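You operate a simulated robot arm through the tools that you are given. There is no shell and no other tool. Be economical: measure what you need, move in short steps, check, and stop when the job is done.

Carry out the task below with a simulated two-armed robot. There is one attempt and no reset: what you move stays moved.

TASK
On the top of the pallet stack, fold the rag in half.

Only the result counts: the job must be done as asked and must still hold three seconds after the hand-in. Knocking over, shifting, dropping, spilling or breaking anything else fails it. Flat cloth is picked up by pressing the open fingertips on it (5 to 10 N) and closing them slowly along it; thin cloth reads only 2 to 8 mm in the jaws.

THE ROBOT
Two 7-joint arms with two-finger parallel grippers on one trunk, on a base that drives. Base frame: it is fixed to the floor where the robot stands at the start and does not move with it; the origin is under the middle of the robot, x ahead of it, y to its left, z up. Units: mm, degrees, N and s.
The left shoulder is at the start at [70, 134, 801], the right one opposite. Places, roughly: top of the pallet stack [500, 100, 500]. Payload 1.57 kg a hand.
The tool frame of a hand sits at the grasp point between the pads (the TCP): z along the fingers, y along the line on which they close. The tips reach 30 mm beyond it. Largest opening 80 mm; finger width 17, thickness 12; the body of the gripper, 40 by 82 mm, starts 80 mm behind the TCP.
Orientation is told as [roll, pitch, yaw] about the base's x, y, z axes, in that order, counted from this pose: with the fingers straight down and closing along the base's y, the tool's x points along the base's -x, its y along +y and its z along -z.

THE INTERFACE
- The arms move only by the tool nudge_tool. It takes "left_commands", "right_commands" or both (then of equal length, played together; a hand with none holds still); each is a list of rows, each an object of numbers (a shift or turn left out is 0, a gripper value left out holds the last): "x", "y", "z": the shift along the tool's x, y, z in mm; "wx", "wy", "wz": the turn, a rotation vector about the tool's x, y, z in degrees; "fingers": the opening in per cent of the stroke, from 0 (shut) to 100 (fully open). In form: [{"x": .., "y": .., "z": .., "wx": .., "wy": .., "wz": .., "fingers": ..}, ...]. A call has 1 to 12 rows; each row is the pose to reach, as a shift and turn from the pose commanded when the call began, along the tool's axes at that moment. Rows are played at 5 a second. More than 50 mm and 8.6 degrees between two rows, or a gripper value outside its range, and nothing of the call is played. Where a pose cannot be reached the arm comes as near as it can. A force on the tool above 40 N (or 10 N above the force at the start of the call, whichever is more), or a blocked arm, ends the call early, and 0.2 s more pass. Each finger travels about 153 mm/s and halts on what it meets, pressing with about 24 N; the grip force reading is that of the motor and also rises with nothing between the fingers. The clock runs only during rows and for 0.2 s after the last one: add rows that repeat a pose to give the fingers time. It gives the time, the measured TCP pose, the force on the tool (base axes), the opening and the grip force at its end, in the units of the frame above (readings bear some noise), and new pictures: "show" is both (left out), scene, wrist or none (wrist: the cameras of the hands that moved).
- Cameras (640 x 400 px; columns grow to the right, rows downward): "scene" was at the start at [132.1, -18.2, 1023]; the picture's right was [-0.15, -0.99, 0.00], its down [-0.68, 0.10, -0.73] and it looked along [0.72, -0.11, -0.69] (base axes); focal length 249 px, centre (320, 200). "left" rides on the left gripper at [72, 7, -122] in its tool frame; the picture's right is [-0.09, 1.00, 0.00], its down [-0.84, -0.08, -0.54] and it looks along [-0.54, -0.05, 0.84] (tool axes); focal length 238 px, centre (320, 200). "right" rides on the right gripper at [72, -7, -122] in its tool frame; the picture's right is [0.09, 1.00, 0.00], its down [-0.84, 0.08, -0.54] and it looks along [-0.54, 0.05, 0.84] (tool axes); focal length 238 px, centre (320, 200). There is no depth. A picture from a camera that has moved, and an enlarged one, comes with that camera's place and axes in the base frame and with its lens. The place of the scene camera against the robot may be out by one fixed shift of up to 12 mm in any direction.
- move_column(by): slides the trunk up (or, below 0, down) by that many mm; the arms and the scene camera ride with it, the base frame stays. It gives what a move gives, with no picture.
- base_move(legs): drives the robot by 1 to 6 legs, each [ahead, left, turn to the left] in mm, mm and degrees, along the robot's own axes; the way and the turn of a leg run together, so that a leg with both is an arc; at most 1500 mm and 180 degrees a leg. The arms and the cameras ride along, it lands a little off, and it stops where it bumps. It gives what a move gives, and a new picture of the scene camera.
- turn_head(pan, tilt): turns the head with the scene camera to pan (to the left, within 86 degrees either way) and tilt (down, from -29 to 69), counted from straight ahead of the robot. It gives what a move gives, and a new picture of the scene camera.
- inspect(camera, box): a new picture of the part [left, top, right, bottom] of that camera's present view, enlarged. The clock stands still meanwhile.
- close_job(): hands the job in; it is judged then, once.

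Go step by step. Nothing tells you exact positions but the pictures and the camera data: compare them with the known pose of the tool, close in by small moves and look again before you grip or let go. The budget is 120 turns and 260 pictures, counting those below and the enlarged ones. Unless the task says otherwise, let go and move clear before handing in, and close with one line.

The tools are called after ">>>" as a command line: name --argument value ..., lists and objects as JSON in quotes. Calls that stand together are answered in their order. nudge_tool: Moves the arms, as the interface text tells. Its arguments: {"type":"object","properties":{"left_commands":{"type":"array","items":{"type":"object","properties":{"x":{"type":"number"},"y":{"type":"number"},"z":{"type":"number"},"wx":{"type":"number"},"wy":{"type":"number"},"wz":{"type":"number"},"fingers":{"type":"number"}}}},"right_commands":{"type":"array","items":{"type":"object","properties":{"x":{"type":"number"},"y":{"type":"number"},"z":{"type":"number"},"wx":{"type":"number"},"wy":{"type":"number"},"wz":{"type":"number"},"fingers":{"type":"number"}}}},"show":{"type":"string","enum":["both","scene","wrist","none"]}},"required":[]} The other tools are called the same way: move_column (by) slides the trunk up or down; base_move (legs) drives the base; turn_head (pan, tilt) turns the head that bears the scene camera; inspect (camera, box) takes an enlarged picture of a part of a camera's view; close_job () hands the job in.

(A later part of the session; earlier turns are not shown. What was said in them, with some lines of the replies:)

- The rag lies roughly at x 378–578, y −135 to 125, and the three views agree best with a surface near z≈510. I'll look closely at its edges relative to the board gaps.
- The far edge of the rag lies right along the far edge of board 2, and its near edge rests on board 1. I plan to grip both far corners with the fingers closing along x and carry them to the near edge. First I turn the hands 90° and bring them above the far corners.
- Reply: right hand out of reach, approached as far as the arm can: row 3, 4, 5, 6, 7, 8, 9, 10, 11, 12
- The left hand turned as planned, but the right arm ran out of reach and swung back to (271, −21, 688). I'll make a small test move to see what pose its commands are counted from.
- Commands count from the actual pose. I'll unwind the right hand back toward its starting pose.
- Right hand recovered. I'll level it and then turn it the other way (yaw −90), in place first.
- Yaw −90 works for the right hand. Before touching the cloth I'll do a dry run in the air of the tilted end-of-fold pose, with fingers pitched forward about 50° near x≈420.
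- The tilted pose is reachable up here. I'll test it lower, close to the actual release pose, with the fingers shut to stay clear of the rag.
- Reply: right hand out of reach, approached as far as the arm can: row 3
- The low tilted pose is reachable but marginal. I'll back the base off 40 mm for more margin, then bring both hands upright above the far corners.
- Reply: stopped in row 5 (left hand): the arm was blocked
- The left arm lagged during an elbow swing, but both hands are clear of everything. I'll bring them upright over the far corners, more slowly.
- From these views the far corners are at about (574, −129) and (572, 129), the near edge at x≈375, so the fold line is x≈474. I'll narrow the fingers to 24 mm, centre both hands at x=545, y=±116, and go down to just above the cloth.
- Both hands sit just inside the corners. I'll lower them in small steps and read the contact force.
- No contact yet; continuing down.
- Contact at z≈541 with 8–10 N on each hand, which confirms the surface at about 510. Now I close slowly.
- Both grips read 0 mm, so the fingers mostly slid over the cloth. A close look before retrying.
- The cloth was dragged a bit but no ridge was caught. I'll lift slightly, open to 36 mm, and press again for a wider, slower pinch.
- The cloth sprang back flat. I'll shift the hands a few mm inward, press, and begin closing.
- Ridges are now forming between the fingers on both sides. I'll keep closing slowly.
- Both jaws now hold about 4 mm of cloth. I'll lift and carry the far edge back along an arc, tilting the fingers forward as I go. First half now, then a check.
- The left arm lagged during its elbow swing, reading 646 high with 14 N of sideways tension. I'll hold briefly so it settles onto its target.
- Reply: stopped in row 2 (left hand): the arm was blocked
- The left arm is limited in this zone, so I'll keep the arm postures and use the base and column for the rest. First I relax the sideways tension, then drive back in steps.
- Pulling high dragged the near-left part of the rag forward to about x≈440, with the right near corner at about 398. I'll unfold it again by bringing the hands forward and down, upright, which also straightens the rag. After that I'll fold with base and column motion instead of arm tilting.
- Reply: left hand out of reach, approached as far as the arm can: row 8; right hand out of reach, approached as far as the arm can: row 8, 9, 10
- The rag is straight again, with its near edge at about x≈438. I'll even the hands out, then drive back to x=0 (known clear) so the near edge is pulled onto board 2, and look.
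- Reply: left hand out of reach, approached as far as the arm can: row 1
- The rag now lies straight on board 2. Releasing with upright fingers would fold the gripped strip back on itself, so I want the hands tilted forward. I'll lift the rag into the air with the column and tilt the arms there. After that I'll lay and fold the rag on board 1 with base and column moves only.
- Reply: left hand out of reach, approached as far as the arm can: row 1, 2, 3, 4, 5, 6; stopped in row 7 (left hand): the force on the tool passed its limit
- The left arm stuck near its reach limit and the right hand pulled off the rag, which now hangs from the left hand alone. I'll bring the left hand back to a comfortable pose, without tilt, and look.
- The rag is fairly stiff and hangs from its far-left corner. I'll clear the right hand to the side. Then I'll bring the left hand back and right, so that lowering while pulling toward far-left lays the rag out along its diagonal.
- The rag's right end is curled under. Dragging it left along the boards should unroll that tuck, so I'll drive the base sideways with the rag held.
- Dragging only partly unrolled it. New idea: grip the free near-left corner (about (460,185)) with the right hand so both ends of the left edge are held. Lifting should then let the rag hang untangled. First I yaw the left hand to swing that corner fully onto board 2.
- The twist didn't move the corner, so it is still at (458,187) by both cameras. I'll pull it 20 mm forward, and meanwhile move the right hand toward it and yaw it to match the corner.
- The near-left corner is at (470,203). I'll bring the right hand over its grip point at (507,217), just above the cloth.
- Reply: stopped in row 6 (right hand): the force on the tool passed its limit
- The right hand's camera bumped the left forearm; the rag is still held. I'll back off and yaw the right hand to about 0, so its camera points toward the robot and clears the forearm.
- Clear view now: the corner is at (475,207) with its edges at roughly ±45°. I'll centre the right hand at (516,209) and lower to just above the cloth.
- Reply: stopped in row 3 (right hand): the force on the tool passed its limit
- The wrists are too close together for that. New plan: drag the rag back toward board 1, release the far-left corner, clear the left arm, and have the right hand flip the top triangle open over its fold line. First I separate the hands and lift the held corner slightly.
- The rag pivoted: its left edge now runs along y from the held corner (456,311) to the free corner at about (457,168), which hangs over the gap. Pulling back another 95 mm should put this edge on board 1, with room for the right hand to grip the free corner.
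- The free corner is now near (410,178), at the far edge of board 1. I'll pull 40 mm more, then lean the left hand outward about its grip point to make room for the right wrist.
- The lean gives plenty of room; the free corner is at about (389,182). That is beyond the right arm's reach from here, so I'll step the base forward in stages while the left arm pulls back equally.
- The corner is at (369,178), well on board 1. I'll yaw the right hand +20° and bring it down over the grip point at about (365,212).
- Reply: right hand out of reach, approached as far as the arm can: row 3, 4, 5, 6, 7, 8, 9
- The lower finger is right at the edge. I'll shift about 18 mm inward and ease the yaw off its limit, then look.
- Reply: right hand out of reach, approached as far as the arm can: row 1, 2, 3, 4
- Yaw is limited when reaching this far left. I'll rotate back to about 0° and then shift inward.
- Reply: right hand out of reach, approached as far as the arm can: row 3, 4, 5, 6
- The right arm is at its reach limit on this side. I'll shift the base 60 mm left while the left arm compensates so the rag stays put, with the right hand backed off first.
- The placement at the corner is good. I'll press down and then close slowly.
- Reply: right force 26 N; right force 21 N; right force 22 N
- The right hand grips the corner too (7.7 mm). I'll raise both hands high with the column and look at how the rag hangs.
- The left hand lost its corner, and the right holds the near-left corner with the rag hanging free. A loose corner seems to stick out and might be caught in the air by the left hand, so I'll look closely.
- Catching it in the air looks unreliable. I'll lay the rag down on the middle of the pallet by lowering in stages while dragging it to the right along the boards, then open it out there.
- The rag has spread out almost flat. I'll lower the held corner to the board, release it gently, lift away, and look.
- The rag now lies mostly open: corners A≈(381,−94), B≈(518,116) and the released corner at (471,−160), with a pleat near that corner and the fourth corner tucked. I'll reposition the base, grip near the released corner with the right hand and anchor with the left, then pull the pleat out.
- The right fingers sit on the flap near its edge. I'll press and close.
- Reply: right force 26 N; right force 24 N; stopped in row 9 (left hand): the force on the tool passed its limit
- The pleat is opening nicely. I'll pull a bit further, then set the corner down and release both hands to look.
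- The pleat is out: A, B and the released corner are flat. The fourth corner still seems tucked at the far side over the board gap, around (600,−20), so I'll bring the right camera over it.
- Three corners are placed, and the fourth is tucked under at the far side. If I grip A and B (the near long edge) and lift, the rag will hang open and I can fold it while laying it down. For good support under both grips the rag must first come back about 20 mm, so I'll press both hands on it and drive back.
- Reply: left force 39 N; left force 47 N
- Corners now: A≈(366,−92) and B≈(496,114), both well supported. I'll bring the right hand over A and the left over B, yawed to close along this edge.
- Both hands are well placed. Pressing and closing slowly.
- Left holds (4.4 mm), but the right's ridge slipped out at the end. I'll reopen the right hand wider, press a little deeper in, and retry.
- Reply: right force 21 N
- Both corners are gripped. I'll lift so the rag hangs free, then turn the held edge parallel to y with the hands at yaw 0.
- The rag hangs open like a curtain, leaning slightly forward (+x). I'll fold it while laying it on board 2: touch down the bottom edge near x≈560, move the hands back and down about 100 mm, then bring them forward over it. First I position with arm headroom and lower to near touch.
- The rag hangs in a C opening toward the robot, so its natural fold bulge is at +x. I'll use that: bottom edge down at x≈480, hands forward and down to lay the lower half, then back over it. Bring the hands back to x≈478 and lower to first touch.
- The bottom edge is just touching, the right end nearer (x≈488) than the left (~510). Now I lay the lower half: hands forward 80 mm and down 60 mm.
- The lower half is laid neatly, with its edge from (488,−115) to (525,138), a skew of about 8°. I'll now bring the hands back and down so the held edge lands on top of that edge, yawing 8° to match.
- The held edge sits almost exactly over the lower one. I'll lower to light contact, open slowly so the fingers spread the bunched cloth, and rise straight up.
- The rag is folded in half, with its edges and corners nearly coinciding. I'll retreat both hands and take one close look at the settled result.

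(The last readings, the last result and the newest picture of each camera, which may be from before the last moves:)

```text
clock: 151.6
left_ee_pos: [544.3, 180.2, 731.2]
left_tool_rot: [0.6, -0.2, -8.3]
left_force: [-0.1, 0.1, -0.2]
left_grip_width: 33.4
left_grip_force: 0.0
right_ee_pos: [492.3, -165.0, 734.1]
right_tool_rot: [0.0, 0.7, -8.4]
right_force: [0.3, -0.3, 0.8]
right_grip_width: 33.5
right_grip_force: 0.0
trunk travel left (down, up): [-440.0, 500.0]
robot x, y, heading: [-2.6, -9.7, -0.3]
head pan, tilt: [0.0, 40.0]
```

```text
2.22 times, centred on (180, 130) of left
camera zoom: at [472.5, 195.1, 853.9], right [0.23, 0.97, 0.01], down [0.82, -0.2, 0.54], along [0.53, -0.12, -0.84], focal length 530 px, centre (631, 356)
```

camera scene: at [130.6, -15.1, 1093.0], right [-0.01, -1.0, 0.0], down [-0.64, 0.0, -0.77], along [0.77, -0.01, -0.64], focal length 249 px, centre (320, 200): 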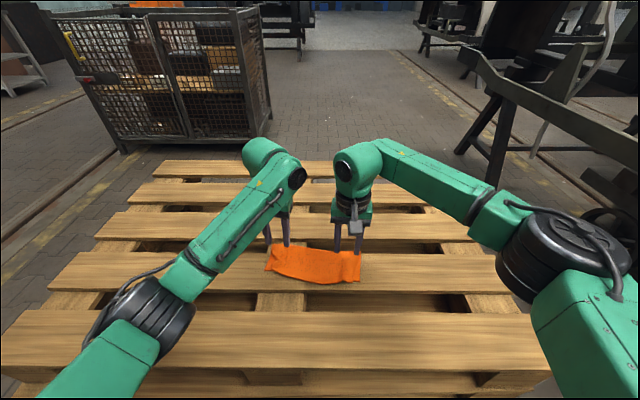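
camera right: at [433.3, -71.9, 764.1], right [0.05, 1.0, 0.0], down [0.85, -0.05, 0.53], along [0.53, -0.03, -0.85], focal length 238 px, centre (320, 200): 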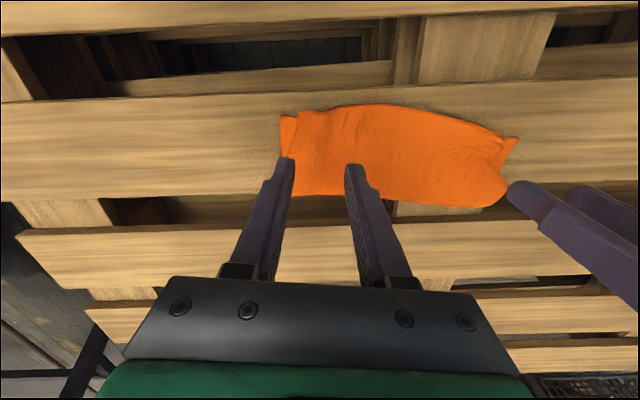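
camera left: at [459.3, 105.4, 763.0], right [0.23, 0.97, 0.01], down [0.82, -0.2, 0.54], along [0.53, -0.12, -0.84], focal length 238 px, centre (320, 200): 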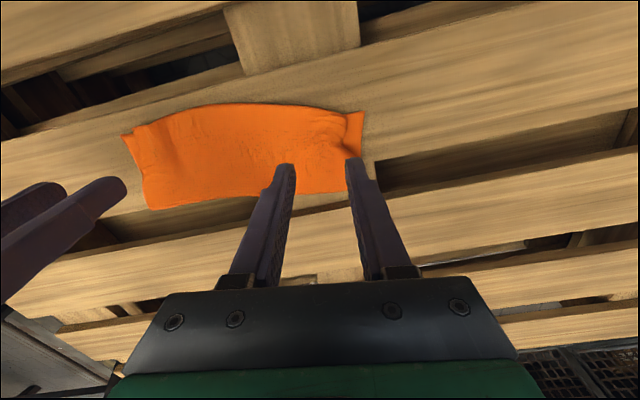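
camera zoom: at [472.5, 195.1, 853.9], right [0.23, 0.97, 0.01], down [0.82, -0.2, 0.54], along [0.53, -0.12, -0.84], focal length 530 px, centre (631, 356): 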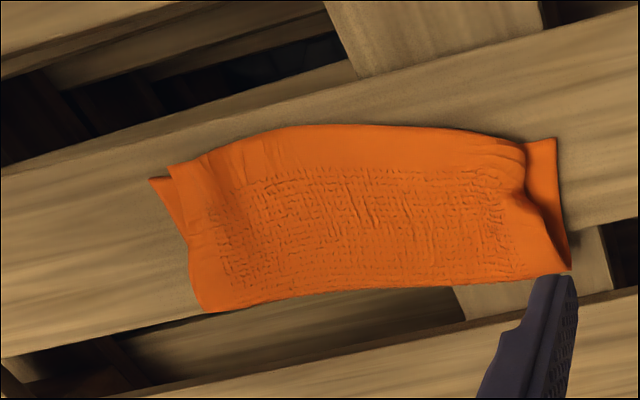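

The fold is good, but the upper-left corner is curled under by about 25 mm. I'll tidy it: straddle that curled end with the left fingers just above the lower layer, pinch only the top layer, lift it so the corner springs out, and set it down again.

>>> nudge_tool --left_commands '[{"x": -6, "y": -25, "z": 20, "fingers": 55}, {"x": -12, "y": -50, "z": 50}, {"x": -12, "y": -73, "z": 90}, {"x": -12, "y": -73, "z": 130}, {"x": -12, "y": -73, "z": 160}, {"x": -12, "y": -73, "z": 172}, {"x": -12, "y": -73, "z": 172}]' --show "wrist"

>>> inspect --camera "left" --box '[200, 80, 440, 230]'

```text
clock: 153.2
left_ee_pos: [545.6, 105.4, 558.5]
left_tool_rot: [0.4, -0.1, -8.3]
left_force: [-0.5, 0.2, 1.1]
left_grip_width: 44.0
left_grip_force: 0.0
right_ee_pos: [492.5, -165.1, 733.0]
right_tool_rot: [0.2, 0.7, -8.4]
right_force: [-1.0, -0.3, 0.1]
right_grip_width: 33.7
right_grip_force: 0.1
trunk travel left (down, up): [-440.0, 500.0]
robot x, y, heading: [-5.7, -7.3, -0.3]
head pan, tilt: [0.0, 40.0]
camera left: at [474.3, 120.2, 680.5], right [0.23, 0.97, 0.01], down [0.82, -0.2, 0.54], along [0.53, -0.12, -0.84], focal length 238 px, centre (320, 200)
```

left: 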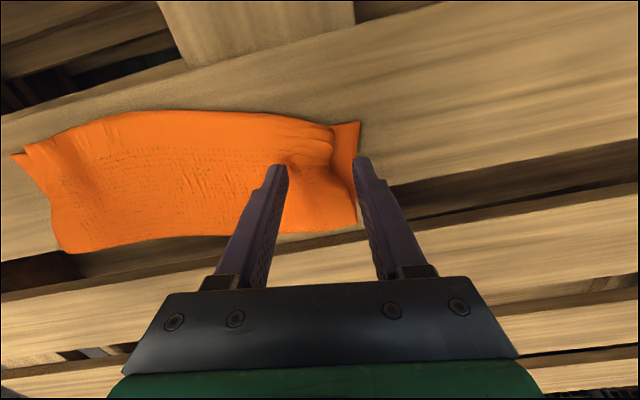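

```text
2.67 times, centred on (320, 155) of left
camera zoom: at [474.3, 120.2, 680.5], right [0.23, 0.97, 0.01], down [0.82, -0.2, 0.54], along [0.53, -0.12, -0.84], focal length 636 px, centre (320, 320)
```

zoom: 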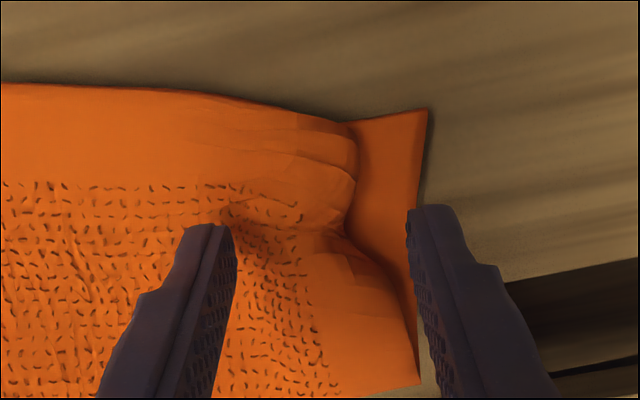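

>>> nudge_tool --left_commands '[{"x": 8, "fingers": 48}, {"x": 14, "fingers": 46}, {"x": 14, "z": 6}, {"x": 14, "z": 11}, {"x": 14, "z": 11, "fingers": 36}, {"x": 14, "z": 11, "fingers": 28}, {"x": 14, "z": 11, "fingers": 20}, {"x": 14, "z": 11, "fingers": 12}, {"x": 14, "z": 11, "fingers": 4}, {"x": 14, "z": 11, "fingers": 0}, {"x": 14, "z": 11, "fingers": 0}]' --show "wrist"

>>> inspect --camera "left" --box '[200, 80, 440, 230]'

```text
clock: 155.6
left_ee_pos: [531.9, 106.5, 547.8]
left_tool_rot: [0.4, -0.1, -8.3]
left_force: [-1.2, 0.2, -0.2]
left_grip_width: 4.2
left_grip_force: 24.0
right_ee_pos: [493.0, -165.2, 733.0]
right_tool_rot: [0.0, 0.7, -8.4]
right_force: [-0.6, -0.1, -0.7]
right_grip_width: 33.5
right_grip_force: 0.0
trunk travel left (down, up): [-440.0, 500.0]
robot x, y, heading: [-7.9, -7.3, -0.4]
head pan, tilt: [0.0, 40.0]
camera left: at [459.6, 122.8, 670.4], right [0.23, 0.97, 0.01], down [0.82, -0.2, 0.54], along [0.53, -0.12, -0.84], focal length 238 px, centre (320, 200)
```

left: 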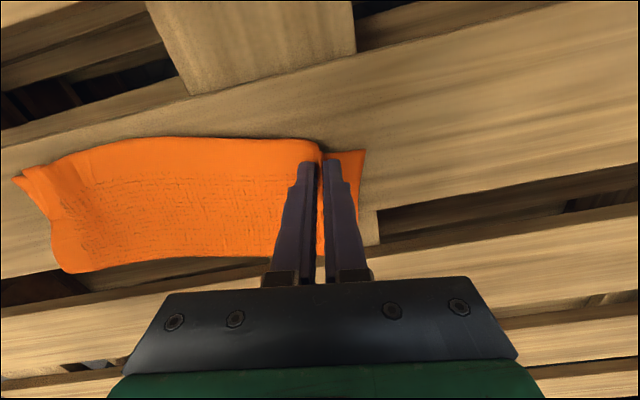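

```text
2.67 times, centred on (320, 155) of left
camera zoom: at [459.6, 122.8, 670.4], right [0.23, 0.97, 0.01], down [0.82, -0.2, 0.54], along [0.53, -0.12, -0.84], focal length 636 px, centre (320, 320)
```

zoom: 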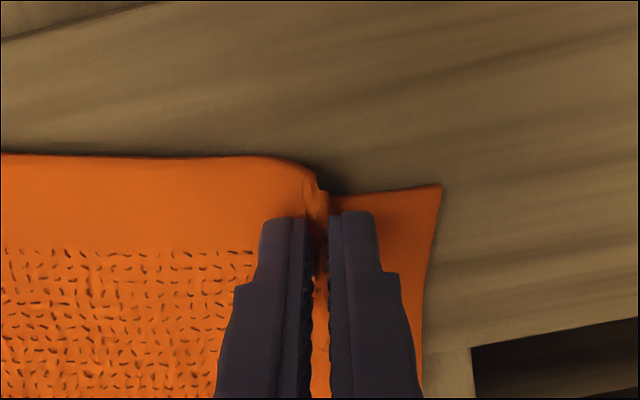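

Only the top-layer roll is pinched, with the corner flap on the outer side. I'll lift, move out, then lower while easing inward so the flap lands outward, and release.

>>> nudge_tool --left_commands '[{"z": -12}, {"z": -26, "y": 6}, {"z": -32, "y": 18}, {"z": -32, "y": 30}, {"z": -22, "y": 30}, {"z": -12, "y": 22}, {"z": -3, "y": 12}, {"z": 1, "y": 10}, {"z": 1, "y": 10, "fingers": 12}, {"z": 1, "y": 10, "fingers": 25}, {"z": 0, "y": 10, "fingers": 40}, {"z": -8, "y": 10, "fingers": 45}]' --show "none"

>>> nudge_tool --left_commands '[{"z": -30}, {"z": -70}, {"z": -100, "y": 30}, {"z": -120, "y": 60}]' --show "scene"

>>> inspect --camera "scene" --box '[250, 220, 380, 300]'

>>> inspect --camera "left" --box '[40, 40, 360, 240]'

```text
clock: 158.2
left_ee_pos: [533.4, 117.6, 557.2]
left_tool_rot: [0.6, -0.1, -8.3]
left_force: [0.2, -0.5, 0.0]
left_grip_width: 36.0
left_grip_force: 0.1
right_ee_pos: [493.0, -164.6, 733.8]
right_tool_rot: [0.1, 0.7, -8.3]
right_force: [0.3, 0.2, -0.2]
right_grip_width: 33.8
right_grip_force: 0.1
trunk travel left (down, up): [-440.0, 500.0]
robot x, y, heading: [-2.4, -12.4, -0.4]
head pan, tilt: [0.0, 40.0]
```

```text
clock: 159.2
left_ee_pos: [540.3, 176.9, 679.9]
left_tool_rot: [0.5, 0.0, -8.3]
left_force: [1.0, 0.8, 0.6]
left_grip_width: 36.1
left_grip_force: 0.1
right_ee_pos: [492.9, -164.5, 731.3]
right_tool_rot: [0.0, 0.7, -8.4]
right_force: [-0.4, -0.2, 0.7]
right_grip_width: 33.6
right_grip_force: 0.0
trunk travel left (down, up): [-440.0, 500.0]
robot x, y, heading: [-4.4, -9.9, -0.5]
head pan, tilt: [0.0, 40.0]
camera scene: at [131.1, -15.1, 1093.0], right [-0.01, -1.0, 0.0], down [-0.64, 0.0, -0.77], along [0.77, -0.01, -0.64], focal length 249 px, centre (320, 200)
```

scene: 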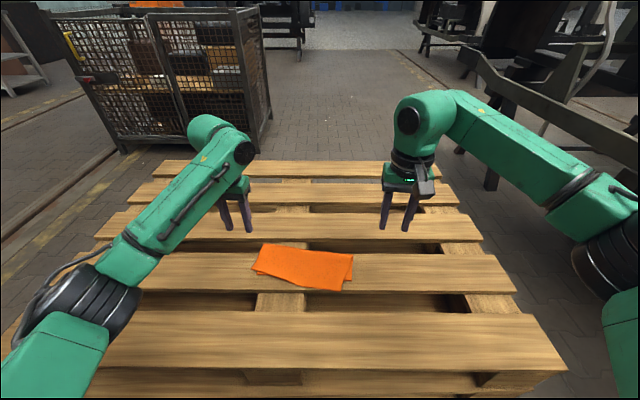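

```text
4.92 times, centred on (315, 260) of scene
camera zoom: at [131.1, -15.1, 1093.0], right [-0.01, -1.0, 0.0], down [-0.64, 0.0, -0.77], along [0.77, -0.01, -0.64], focal length 1227 px, centre (345, -95)
```

zoom: 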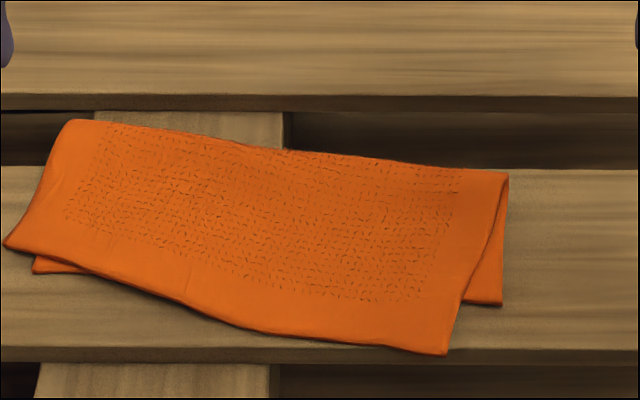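

```text
2.00 times, centred on (200, 140) of left
camera zoom: at [469.6, 192.9, 801.6], right [0.23, 0.97, 0.01], down [0.82, -0.2, 0.54], along [0.53, -0.12, -0.84], focal length 477 px, centre (560, 320)
```

zoom: 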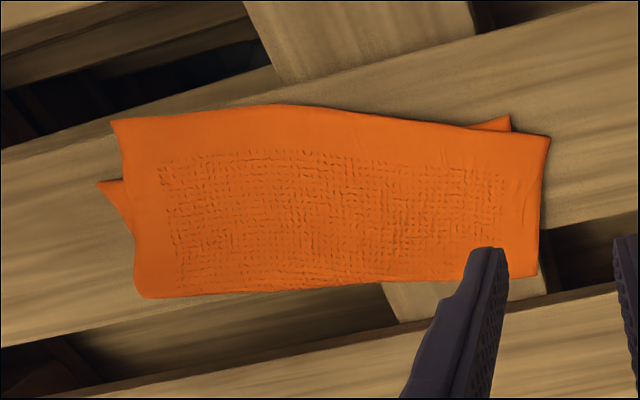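

The curl is out and both layers are flat now. The top layer is still rotated a little: corner A is about 30 mm too near and 30 mm left of its partner. Since A overhangs bare board, I'll pinch only that layer with the right hand and shift it into place.

>>> nudge_tool --right_commands '[{"x": 5, "y": 25, "fingers": 42}, {"x": 10, "y": 50, "z": 20}, {"x": 15, "y": 75, "z": 45}, {"x": 20, "y": 100, "z": 75}, {"x": 28, "y": 121, "z": 105}, {"x": 28, "y": 121, "z": 135}, {"x": 28, "y": 121, "z": 165}, {"x": 28, "y": 121, "z": 173}, {"x": 28, "y": 121, "z": 173}]' --show "wrist"

>>> inspect --camera "right" --box '[220, 80, 460, 230]'

```text
clock: 161.2
left_ee_pos: [541.1, 177.5, 680.1]
left_tool_rot: [0.5, -0.1, -8.3]
left_force: [0.0, 0.9, -0.3]
left_grip_width: 36.0
left_grip_force: 0.1
right_ee_pos: [480.1, -41.3, 560.0]
right_tool_rot: [-0.1, 0.7, -8.5]
right_force: [0.3, 0.2, 0.5]
right_grip_width: 33.6
right_grip_force: 0.1
trunk travel left (down, up): [-440.0, 500.0]
robot x, y, heading: [-6.8, -7.5, -0.5]
head pan, tilt: [0.0, 40.0]
camera right: at [409.5, -36.6, 683.0], right [0.05, 1.0, 0.0], down [0.85, -0.05, 0.53], along [0.53, -0.03, -0.85], focal length 238 px, centre (320, 200)
```

right: 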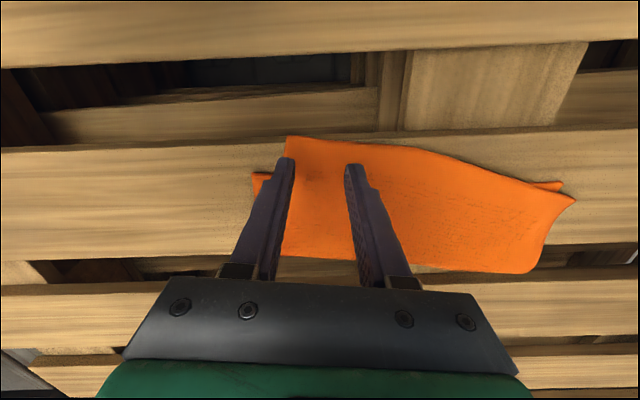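

```text
2.67 times, centred on (340, 155) of right
camera zoom: at [409.5, -36.6, 683.0], right [0.05, 1.0, 0.0], down [0.85, -0.05, 0.53], along [0.53, -0.03, -0.85], focal length 636 px, centre (267, 320)
```

zoom: 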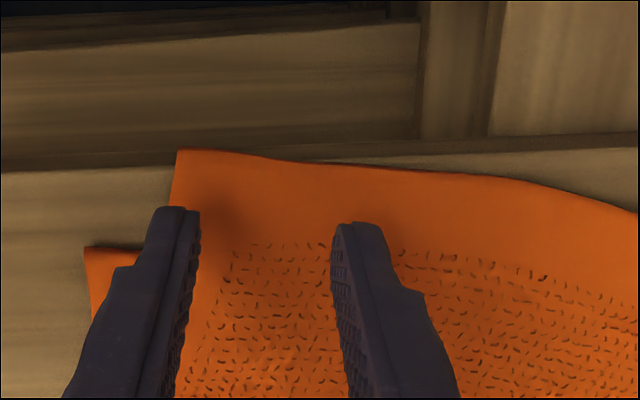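

>>> nudge_tool --right_commands '[{"x": -3, "y": 9, "z": 8}, {"x": -3, "y": 9, "z": 15}, {"x": -3, "y": 9, "z": 19}, {"x": -3, "y": 9, "z": 20.5}, {"x": -3, "y": 9, "z": 20.5}]' --show "none"

```text
clock: 162.4
left_ee_pos: [539.6, 177.9, 681.8]
left_tool_rot: [0.5, -0.2, -8.3]
left_force: [0.6, 0.0, -1.0]
left_grip_width: 36.0
left_grip_force: 0.0
right_ee_pos: [486.0, -31.7, 540.5]
right_tool_rot: [0.3, 0.5, -8.4]
right_force: [2.1, -0.3, 15.3]
right_grip_width: 33.6
right_grip_force: 0.0
trunk travel left (down, up): [-440.0, 500.0]
robot x, y, heading: [-4.9, -11.2, -0.7]
head pan, tilt: [0.0, 40.0]
```

>>> nudge_tool --right_commands '[{"fingers": 39}, {"fingers": 36}, {"fingers": 33}, {"fingers": 30}, {"fingers": 27}, {"fingers": 24}, {"fingers": 21}, {"fingers": 18}, {"fingers": 15}, {"fingers": 12}, {"fingers": 9}, {"fingers": 6}]' --show "none"

>>> nudge_tool --right_commands '[{"fingers": 3}, {"fingers": 0}, {"fingers": 0}, {"fingers": 0}]' --show "wrist"

```text
clock: 165.0
left_ee_pos: [539.6, 177.5, 680.4]
left_tool_rot: [0.5, -0.2, -8.3]
left_force: [0.0, -0.3, 0.0]
left_grip_width: 35.9
left_grip_force: 0.0
right_ee_pos: [485.7, -32.0, 539.1]
right_tool_rot: [0.1, 0.4, -8.4]
right_force: [0.2, 0.4, 19.3]
right_grip_width: 7.1
right_grip_force: 1.0
trunk travel left (down, up): [-440.0, 500.0]
robot x, y, heading: [-3.2, -6.9, -0.3]
head pan, tilt: [0.0, 40.0]
```

```text
clock: 166.0
left_ee_pos: [539.3, 177.4, 681.0]
left_tool_rot: [0.5, -0.2, -8.3]
left_force: [-0.2, -0.5, 0.3]
left_grip_width: 36.2
left_grip_force: 0.1
right_ee_pos: [484.8, -32.2, 540.1]
right_tool_rot: [0.1, 0.6, -8.5]
right_force: [0.4, 0.5, 18.4]
right_grip_width: 4.4
right_grip_force: 23.9
trunk travel left (down, up): [-440.0, 500.0]
robot x, y, heading: [-4.4, -4.7, -0.4]
head pan, tilt: [0.0, 40.0]
camera right: at [413.4, -27.7, 662.5], right [0.05, 1.0, 0.0], down [0.84, -0.05, 0.53], along [0.53, -0.03, -0.85], focal length 238 px, centre (320, 200)
```

right: 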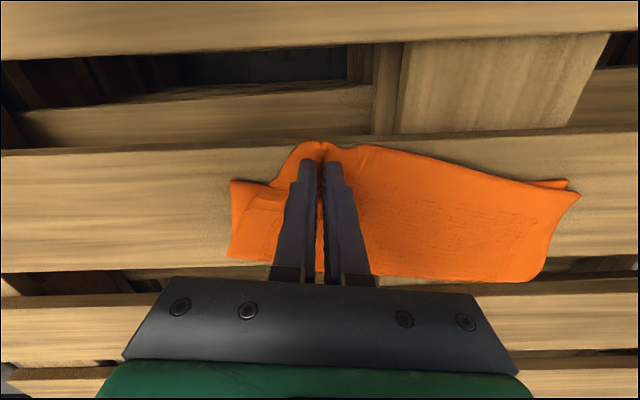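

Gripped at 4.4 mm. Lift slightly, shift by about (+26, −30), lower, release with a spreading opening and rise.

>>> nudge_tool --right_commands '[{"z": -8}, {"z": -16}, {"x": -10, "y": -9, "z": -18}, {"x": -20, "y": -18, "z": -18}, {"x": -30, "y": -27, "z": -16}, {"x": -30, "y": -27, "z": -9}, {"x": -30, "y": -27, "z": -4}, {"x": -30, "y": -27, "z": -4, "fingers": 12}, {"x": -30, "y": -27, "z": -4, "fingers": 26}, {"x": -30, "y": -27, "z": -4, "fingers": 42}, {"x": -30, "y": -27, "z": -20, "fingers": 44}, {"x": -30, "y": -27, "z": -55}]' --show "none"

>>> nudge_tool --right_commands '[{"z": -35}, {"z": -75}, {"z": -100, "y": -40}, {"z": -120, "y": -85}, {"z": -120, "y": -110}]' --show "wrist"

>>> inspect --camera "scene" --box '[250, 220, 380, 300]'

```text
clock: 168.6
left_ee_pos: [541.0, 177.6, 679.7]
left_tool_rot: [0.5, 0.0, -8.4]
left_force: [-0.4, 0.3, 0.6]
left_grip_width: 36.1
left_grip_force: 0.1
right_ee_pos: [511.0, -63.3, 592.8]
right_tool_rot: [0.0, 0.7, -8.4]
right_force: [0.7, 0.4, 1.1]
right_grip_width: 34.9
right_grip_force: 0.0
trunk travel left (down, up): [-440.0, 500.0]
robot x, y, heading: [-4.0, -12.5, 0.0]
head pan, tilt: [0.0, 40.0]
```

```text
clock: 169.8
left_ee_pos: [540.7, 176.8, 680.2]
left_tool_rot: [0.5, -0.1, -8.3]
left_force: [0.4, 0.3, 0.3]
left_grip_width: 35.7
left_grip_force: 0.1
right_ee_pos: [497.9, -173.3, 712.9]
right_tool_rot: [0.1, 0.7, -8.3]
right_force: [-0.2, -0.9, -0.8]
right_grip_width: 35.5
right_grip_force: 0.1
trunk travel left (down, up): [-440.0, 500.0]
robot x, y, heading: [-8.8, -7.6, -0.3]
head pan, tilt: [0.0, 40.0]
camera right: at [427.1, -169.3, 834.7], right [0.05, 1.0, 0.0], down [0.85, -0.05, 0.53], along [0.53, -0.03, -0.85], focal length 238 px, centre (320, 200)
```

right: 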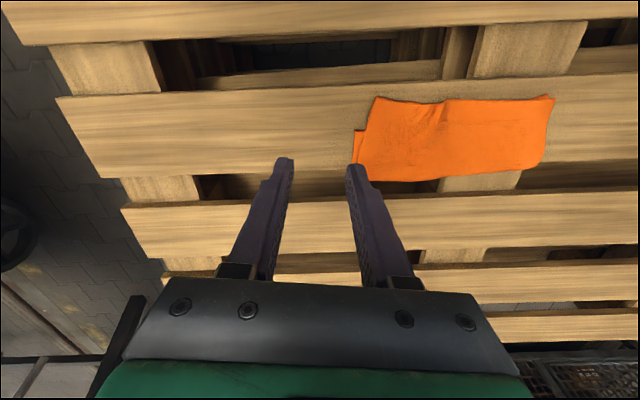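

```text
4.92 times, centred on (315, 260) of scene
camera zoom: at [131.2, -15.9, 1093.0], right [-0.01, -1.0, 0.0], down [-0.64, 0.01, -0.77], along [0.77, -0.01, -0.64], focal length 1227 px, centre (345, -95)
```

zoom: 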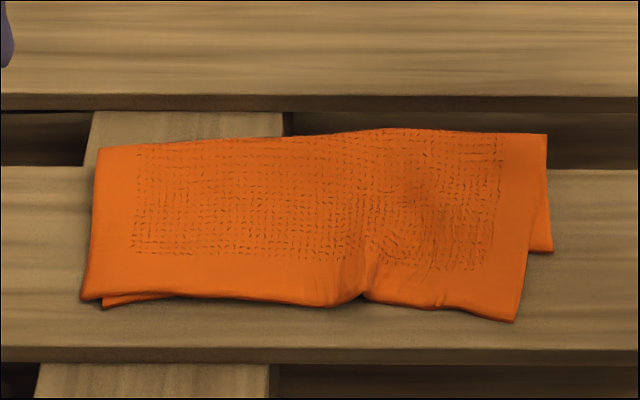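

Left corners now coincide, but on the right the lower layer moved along, so A is still about 40 mm short of its partner in x. A overhangs bare board again, so I'll pinch it once more. This time I lift it higher so nothing drags.

>>> nudge_tool --right_commands '[{"x": 4, "y": 25, "z": 20, "wz": -2}, {"x": 8, "y": 50, "z": 45, "wz": -4}, {"x": 12, "y": 75, "z": 80, "wz": -6}, {"x": 16, "y": 97, "z": 115, "wz": -8.3}, {"x": 16, "y": 97, "z": 145, "wz": -8.3}, {"x": 16, "y": 97, "z": 162, "wz": -8.3}, {"x": 16, "y": 97, "z": 169, "wz": -8.3}, {"x": 16, "y": 97, "z": 172.5, "wz": -8.3}, {"x": 16, "y": 97, "z": 173.5, "wz": -8.3}]' --show "wrist"

>>> inspect --camera "right" --box '[220, 80, 460, 230]'

```text
clock: 171.8
left_ee_pos: [540.2, 177.9, 678.9]
left_tool_rot: [0.5, 0.0, -8.2]
left_force: [0.3, 0.2, 0.6]
left_grip_width: 36.0
left_grip_force: 0.1
right_ee_pos: [493.5, -74.6, 540.8]
right_tool_rot: [0.2, 0.6, -0.1]
right_force: [1.1, -1.2, 5.8]
right_grip_width: 35.7
right_grip_force: 0.0
trunk travel left (down, up): [-440.0, 500.0]
robot x, y, heading: [-3.7, -10.5, -0.4]
head pan, tilt: [0.0, 40.0]
camera right: at [423.2, -80.6, 663.1], right [-0.09, 1.0, 0.0], down [0.84, 0.07, 0.53], along [0.53, 0.05, -0.85], focal length 238 px, centre (320, 200)
```

right: 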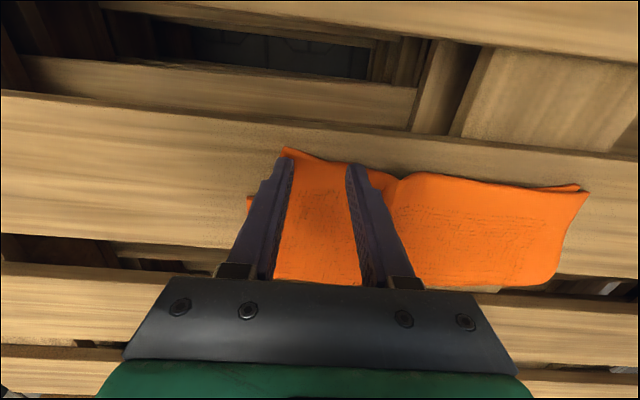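

```text
2.67 times, centred on (340, 155) of right
camera zoom: at [423.2, -80.6, 663.1], right [-0.09, 1.0, 0.0], down [0.84, 0.07, 0.53], along [0.53, 0.05, -0.85], focal length 636 px, centre (267, 320)
```

zoom: 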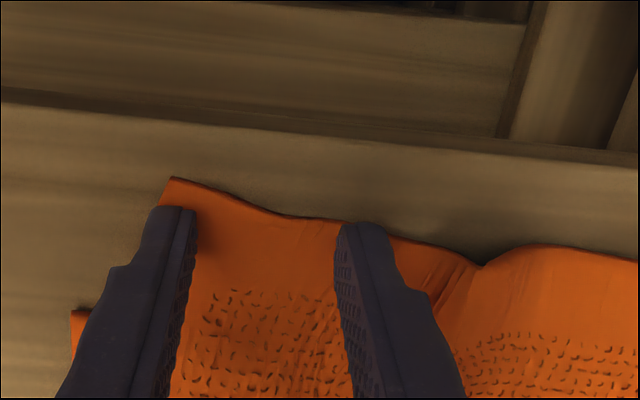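

>>> nudge_tool --right_commands '[{"z": -5}, {"x": -6, "y": 4, "z": -5}, {"x": -6, "y": 4, "z": 0}, {"x": -6, "y": 4, "z": 1.5}, {"x": -6, "y": 4, "z": 1.5, "fingers": 40}, {"x": -6, "y": 4, "z": 1.5, "fingers": 36}, {"x": -6, "y": 4, "z": 1.5, "fingers": 32}, {"x": -6, "y": 4, "z": 1.5, "fingers": 28}, {"x": -6, "y": 4, "z": 1.5, "fingers": 24}, {"x": -6, "y": 4, "z": 1.5, "fingers": 20}, {"x": -6, "y": 4, "z": 1.5, "fingers": 16}, {"x": -6, "y": 4, "z": 1.5, "fingers": 13}]' --show "none"

>>> nudge_tool --right_commands '[{"fingers": 10}, {"fingers": 7}, {"fingers": 4}, {"fingers": 2}, {"fingers": 0}, {"fingers": 0}, {"fingers": 0}]' --show "wrist"

```text
clock: 174.4
left_ee_pos: [538.9, 178.3, 681.3]
left_tool_rot: [0.6, -0.2, -8.2]
left_force: [0.0, 0.5, 0.3]
left_grip_width: 36.4
left_grip_force: 0.0
right_ee_pos: [497.2, -69.7, 539.5]
right_tool_rot: [0.2, 0.6, -0.1]
right_force: [0.7, -0.4, 19.6]
right_grip_width: 10.7
right_grip_force: 0.7
trunk travel left (down, up): [-440.0, 500.0]
robot x, y, heading: [-5.3, -9.2, -0.5]
head pan, tilt: [0.0, 40.0]
```

```text
clock: 176.0
left_ee_pos: [539.7, 177.9, 679.2]
left_tool_rot: [0.5, -0.1, -8.3]
left_force: [-0.5, -0.7, -0.5]
left_grip_width: 35.9
left_grip_force: 0.1
right_ee_pos: [497.5, -70.0, 539.8]
right_tool_rot: [0.2, 0.5, -0.1]
right_force: [-0.7, -0.1, 20.0]
right_grip_width: 4.2
right_grip_force: 23.2
trunk travel left (down, up): [-440.0, 500.0]
robot x, y, heading: [-3.1, -9.6, -0.6]
head pan, tilt: [0.0, 40.0]
camera right: at [427.3, -76.1, 662.4], right [-0.09, 1.0, 0.0], down [0.84, 0.07, 0.53], along [0.53, 0.05, -0.85], focal length 238 px, centre (320, 200)
```

right: 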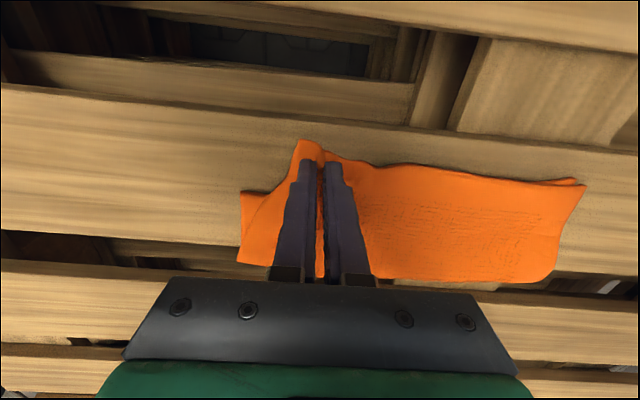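

Gripped. Now lift 40 mm, shift (+40, −22), lower, release and retreat.

>>> nudge_tool --right_commands '[{"z": -14}, {"x": -6, "z": -28}, {"x": -16, "y": -6, "z": -40}, {"x": -28, "y": -14, "z": -40}, {"x": -42, "y": -22, "z": -36}, {"x": -42, "y": -22, "z": -24}, {"x": -41, "y": -22, "z": -12}, {"x": -40, "y": -22, "z": -4}, {"x": -40, "y": -22, "z": -4, "fingers": 14}, {"x": -40, "y": -22, "z": -4, "fingers": 28}, {"x": -40, "y": -22, "z": -4, "fingers": 42}, {"x": -40, "y": -22, "z": -25, "fingers": 44}]' --show "none"

>>> nudge_tool --right_commands '[{"z": -35}, {"z": -75}, {"z": -110, "y": -40}, {"z": -140, "y": -85}, {"z": -150, "y": -120}]' --show "wrist"

>>> inspect --camera "scene" --box '[250, 220, 380, 300]'

>>> inspect --camera "right" --box '[320, 60, 600, 220]'

```text
clock: 178.6
left_ee_pos: [540.4, 177.0, 679.9]
left_tool_rot: [0.6, 0.0, -8.2]
left_force: [-0.4, -0.1, 0.7]
left_grip_width: 35.9
left_grip_force: 0.0
right_ee_pos: [538.2, -90.8, 561.3]
right_tool_rot: [0.1, 0.8, 0.1]
right_force: [0.5, 0.3, -0.4]
right_grip_width: 35.1
right_grip_force: 0.0
trunk travel left (down, up): [-440.0, 500.0]
robot x, y, heading: [-4.1, -7.6, -0.2]
head pan, tilt: [0.0, 40.0]
```

```text
refused: row 3 steps farther than a row can; nothing moved
```

```text
4.92 times, centred on (315, 260) of scene
camera zoom: at [130.9, -15.3, 1092.8], right [-0.01, -1.0, 0.0], down [-0.64, 0.0, -0.77], along [0.77, -0.01, -0.64], focal length 1227 px, centre (345, -95)
```

zoom: 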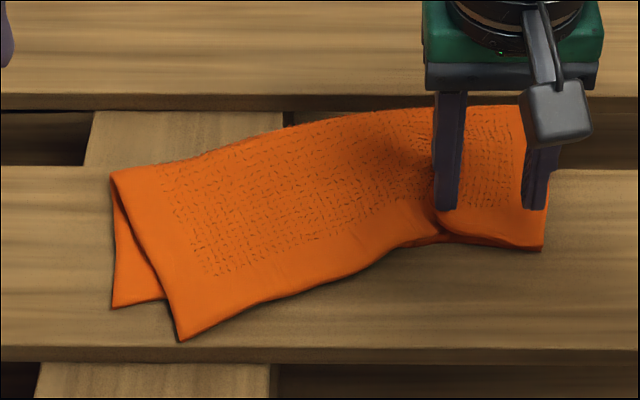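

```text
2.29 times, centred on (460, 140) of right
camera zoom: at [468.6, -97.4, 684.8], right [-0.09, 1.0, 0.0], down [0.84, 0.08, 0.53], along [0.53, 0.05, -0.85], focal length 545 px, centre (0, 337)
```

zoom: 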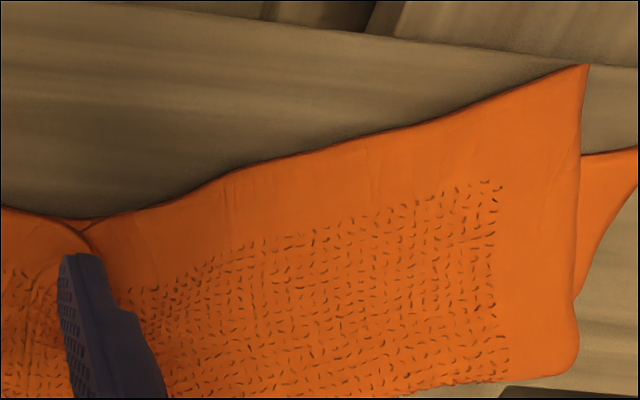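

The right corners now meet. I'll retreat the right hand and see how it settles.

>>> nudge_tool --right_commands '[{"z": -35}, {"z": -75}, {"z": -100, "y": -30}, {"z": -120, "y": -65}, {"z": -125, "y": -105}, {"z": -125, "y": -120}]' --show "wrist"

>>> inspect --camera "scene" --box '[250, 220, 380, 300]'

```text
clock: 180.0
left_ee_pos: [541.0, 177.4, 678.4]
left_tool_rot: [0.5, -0.1, -8.3]
left_force: [-0.2, -0.6, -0.1]
left_grip_width: 36.1
left_grip_force: 0.0
right_ee_pos: [541.6, -211.1, 687.9]
right_tool_rot: [0.3, 0.7, -0.1]
right_force: [0.0, 0.0, 0.1]
right_grip_width: 35.1
right_grip_force: 0.1
trunk travel left (down, up): [-440.0, 500.0]
robot x, y, heading: [-3.3, -7.6, -0.1]
head pan, tilt: [0.0, 40.0]
camera right: at [470.5, -218.0, 811.0], right [-0.09, 1.0, 0.0], down [0.84, 0.07, 0.53], along [0.53, 0.05, -0.85], focal length 238 px, centre (320, 200)
```

right: 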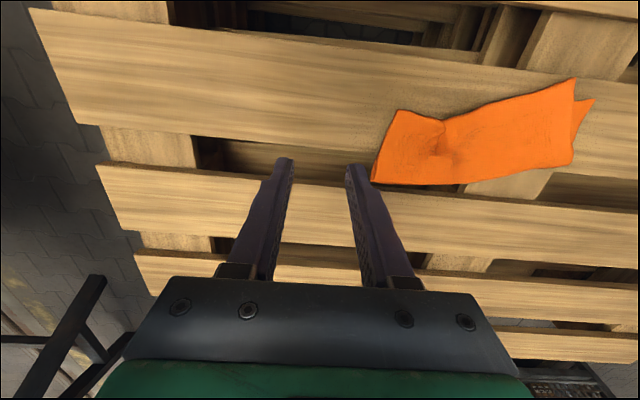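

```text
4.92 times, centred on (315, 260) of scene
camera zoom: at [131.2, -15.4, 1093.0], right [-0.01, -1.0, 0.0], down [-0.64, 0.0, -0.77], along [0.77, -0.01, -0.64], focal length 1227 px, centre (345, -95)
```

zoom: 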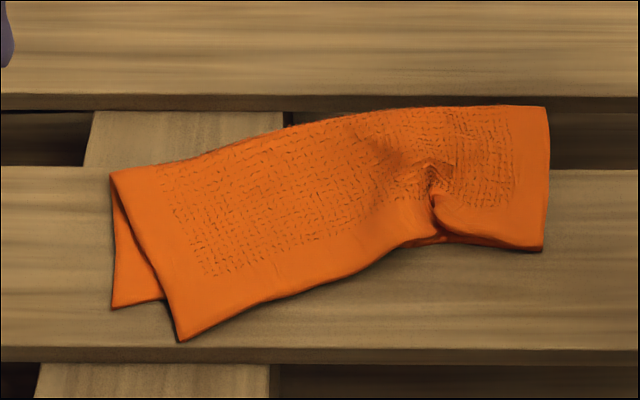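

A now sits on its partner, with the slack gathered in a pleat. Pulling the other top corner B from (472,72) to its partner at (490,109) with the left hand should take the pleat out. I'll position on B.

>>> nudge_tool --left_commands '[{"x": 5, "y": -22, "wz": -5, "fingers": 40}, {"x": 10, "y": -44, "wz": -10, "z": 10}, {"x": 16, "y": -66, "wz": -15, "z": 25}, {"x": 21, "y": -88, "wz": -20, "z": 45}, {"x": 26, "y": -110, "wz": -24, "z": 65}, {"x": 32, "y": -130, "wz": -28, "z": 85}, {"x": 32, "y": -130, "wz": -28, "z": 105}, {"x": 32, "y": -130, "wz": -28, "z": 122}, {"x": 32, "y": -130, "wz": -28, "z": 122}]' --show "wrist"

>>> inspect --camera "left" --box '[200, 80, 440, 230]'

```text
clock: 182.0
left_ee_pos: [490.7, 54.1, 554.0]
left_tool_rot: [0.4, -0.3, 19.7]
left_force: [-0.2, 0.1, 0.4]
left_grip_width: 32.0
left_grip_force: 0.0
right_ee_pos: [540.0, -211.0, 688.5]
right_tool_rot: [0.2, 0.7, -0.1]
right_force: [-0.5, 0.8, 0.8]
right_grip_width: 35.4
right_grip_force: 0.2
trunk travel left (down, up): [-440.0, 500.0]
robot x, y, heading: [-5.4, -9.8, -0.2]
head pan, tilt: [0.0, 40.0]
camera left: at [419.9, 33.5, 675.8], right [-0.25, 0.97, 0.01], down [0.81, 0.21, 0.55], along [0.53, 0.14, -0.84], focal length 238 px, centre (320, 200)
```

left: 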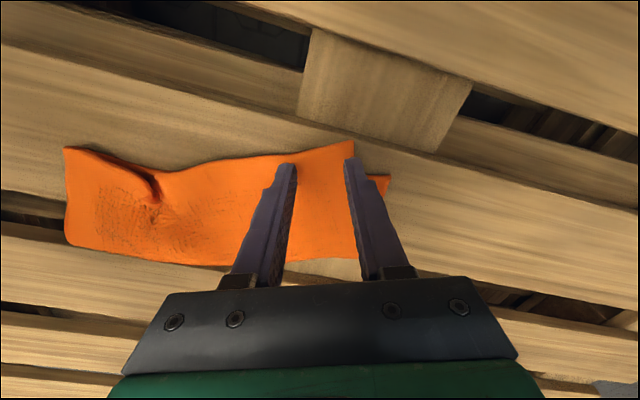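

```text
2.67 times, centred on (320, 155) of left
camera zoom: at [419.9, 33.5, 675.8], right [-0.25, 0.97, 0.01], down [0.81, 0.21, 0.55], along [0.53, 0.14, -0.84], focal length 636 px, centre (320, 320)
```

zoom: 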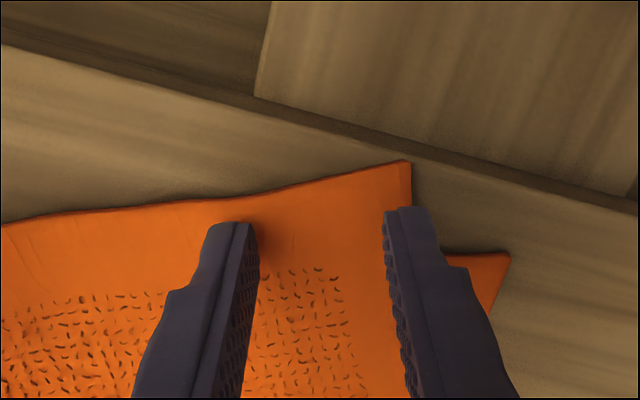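

>>> nudge_tool --left_commands '[{"x": -3, "y": -8, "z": 5}, {"x": -3, "y": -8, "z": 10}, {"x": -3, "y": -8, "z": 13.5}, {"x": -3, "y": -8, "z": 15}, {"x": -3, "y": -8, "z": 15, "fingers": 37}, {"x": -3, "y": -8, "z": 15, "fingers": 33}, {"x": -3, "y": -8, "z": 15, "fingers": 29}, {"x": -3, "y": -8, "z": 15, "fingers": 25}, {"x": -3, "y": -8, "z": 15, "fingers": 21}, {"x": -3, "y": -8, "z": 15, "fingers": 17}, {"x": -3, "y": -8, "z": 15, "fingers": 14}, {"x": -3, "y": -8, "z": 15, "fingers": 11}]' --show "none"

>>> nudge_tool --left_commands '[{"fingers": 8}, {"fingers": 5}, {"fingers": 2}, {"fingers": 0}, {"fingers": 0}, {"fingers": 0}]' --show "wrist"

```text
clock: 184.6
left_ee_pos: [495.0, 45.5, 542.9]
left_tool_rot: [0.3, -0.6, 19.7]
left_force: [-0.1, -1.5, 26.3]
left_grip_width: 8.7
left_grip_force: 0.0
right_ee_pos: [538.4, -212.2, 690.1]
right_tool_rot: [0.2, 0.5, -0.1]
right_force: [-0.5, 0.3, -0.2]
right_grip_width: 35.3
right_grip_force: 0.0
trunk travel left (down, up): [-440.0, 500.0]
robot x, y, heading: [-5.5, -7.7, -0.6]
head pan, tilt: [0.0, 40.0]
```

```text
clock: 186.0
left_ee_pos: [495.0, 47.0, 541.3]
left_tool_rot: [0.2, -0.5, 19.7]
left_force: [0.2, -4.3, 26.8]
left_grip_width: 4.1
left_grip_force: 24.4
right_ee_pos: [539.3, -213.0, 690.2]
right_tool_rot: [0.3, 0.5, -0.1]
right_force: [0.3, 0.1, 0.3]
right_grip_width: 35.4
right_grip_force: 0.1
trunk travel left (down, up): [-440.0, 500.0]
robot x, y, heading: [-2.3, -7.1, -0.5]
head pan, tilt: [0.0, 40.0]
camera left: at [423.8, 26.4, 663.0], right [-0.25, 0.97, 0.01], down [0.81, 0.2, 0.55], along [0.53, 0.14, -0.84], focal length 238 px, centre (320, 200)
```

left: 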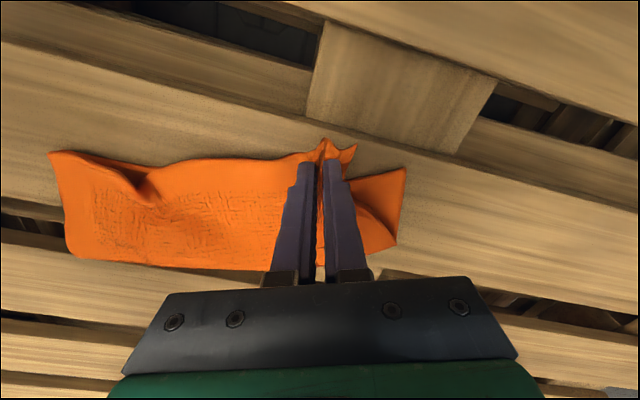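

Gripped at 4.1 mm. Lift, shift (+16, +34) with a small yaw correction, lower, release, and retreat.

>>> nudge_tool --left_commands '[{"z": -12}, {"z": -24}, {"x": -7, "y": 7, "z": -30, "wz": 3}, {"x": -14, "y": 14, "z": -30, "wz": 6}, {"x": -21, "y": 21, "z": -28, "wz": 9}, {"x": -27, "y": 27, "z": -20, "wz": 10}, {"x": -27, "y": 27, "z": -10, "wz": 10}, {"x": -27, "y": 27, "z": -3, "wz": 10}, {"x": -27, "y": 27, "z": -3, "wz": 10, "fingers": 14}, {"x": -27, "y": 27, "z": -3, "wz": 10, "fingers": 28}, {"x": -27, "y": 27, "z": -3, "wz": 10, "fingers": 42}, {"x": -27, "y": 27, "z": -20, "wz": 10, "fingers": 44}]' --show "none"

>>> nudge_tool --left_commands '[{"z": -35}, {"z": -75}, {"z": -100, "y": 30}, {"z": -120, "y": 65}, {"z": -125, "y": 105}, {"z": -125, "y": 120}]' --show "wrist"

>>> inspect --camera "scene" --box '[250, 220, 380, 300]'

```text
clock: 188.6
left_ee_pos: [511.5, 80.5, 559.8]
left_tool_rot: [0.5, -0.2, 9.6]
left_force: [-0.8, -0.4, 0.5]
left_grip_width: 35.0
left_grip_force: 0.0
right_ee_pos: [541.2, -210.7, 687.6]
right_tool_rot: [0.2, 0.7, -0.1]
right_force: [1.0, 0.4, -0.2]
right_grip_width: 35.2
right_grip_force: 0.1
trunk travel left (down, up): [-440.0, 500.0]
robot x, y, heading: [-4.3, -9.7, -0.5]
head pan, tilt: [0.0, 40.0]
```

```text
clock: 190.0
left_ee_pos: [493.1, 198.1, 685.5]
left_tool_rot: [0.4, -0.3, 9.6]
left_force: [-1.2, 0.0, 0.2]
left_grip_width: 35.4
left_grip_force: 0.1
right_ee_pos: [541.2, -211.8, 687.5]
right_tool_rot: [0.2, 0.7, -0.1]
right_force: [-0.5, 0.8, 0.4]
right_grip_width: 35.2
right_grip_force: 0.0
trunk travel left (down, up): [-440.0, 500.0]
robot x, y, heading: [-1.6, -13.0, -0.4]
head pan, tilt: [0.0, 40.0]
camera left: at [419.9, 191.6, 807.0], right [-0.08, 1.0, 0.01], down [0.84, 0.06, 0.54], along [0.54, 0.05, -0.84], focal length 238 px, centre (320, 200)
```

left: 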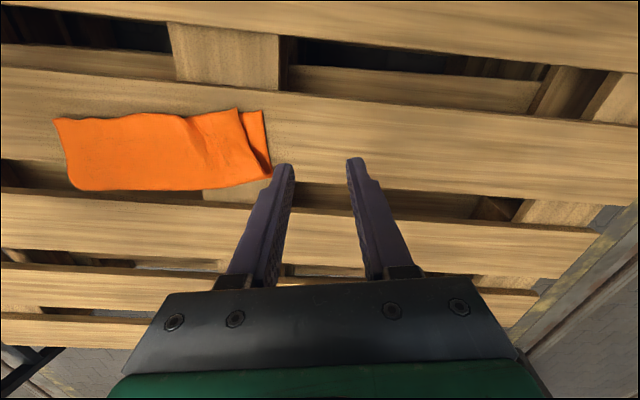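

```text
4.92 times, centred on (315, 260) of scene
camera zoom: at [131.2, -15.4, 1093.0], right [-0.01, -1.0, 0.0], down [-0.64, 0.0, -0.77], along [0.77, -0.01, -0.64], focal length 1227 px, centre (345, -95)
```

zoom: 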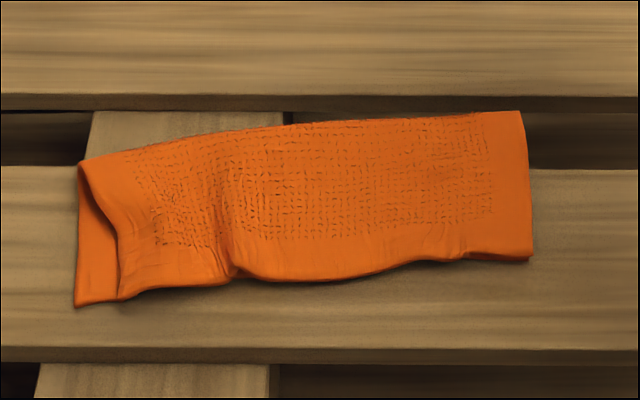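

The rag lies folded in half flat on board 2. Its right corners coincide, the left ones are about 20 mm apart, the edges line up, and both hands are clear. Handing in.

>>> close_job

```text
The job is handed in.
```

The rag is folded in half on top of the pallet stack, and both hands have let go and moved clear. The left corners are about 20 mm apart, the top layer has a small pleat, and the rag has moved from its original spot onto the second board.
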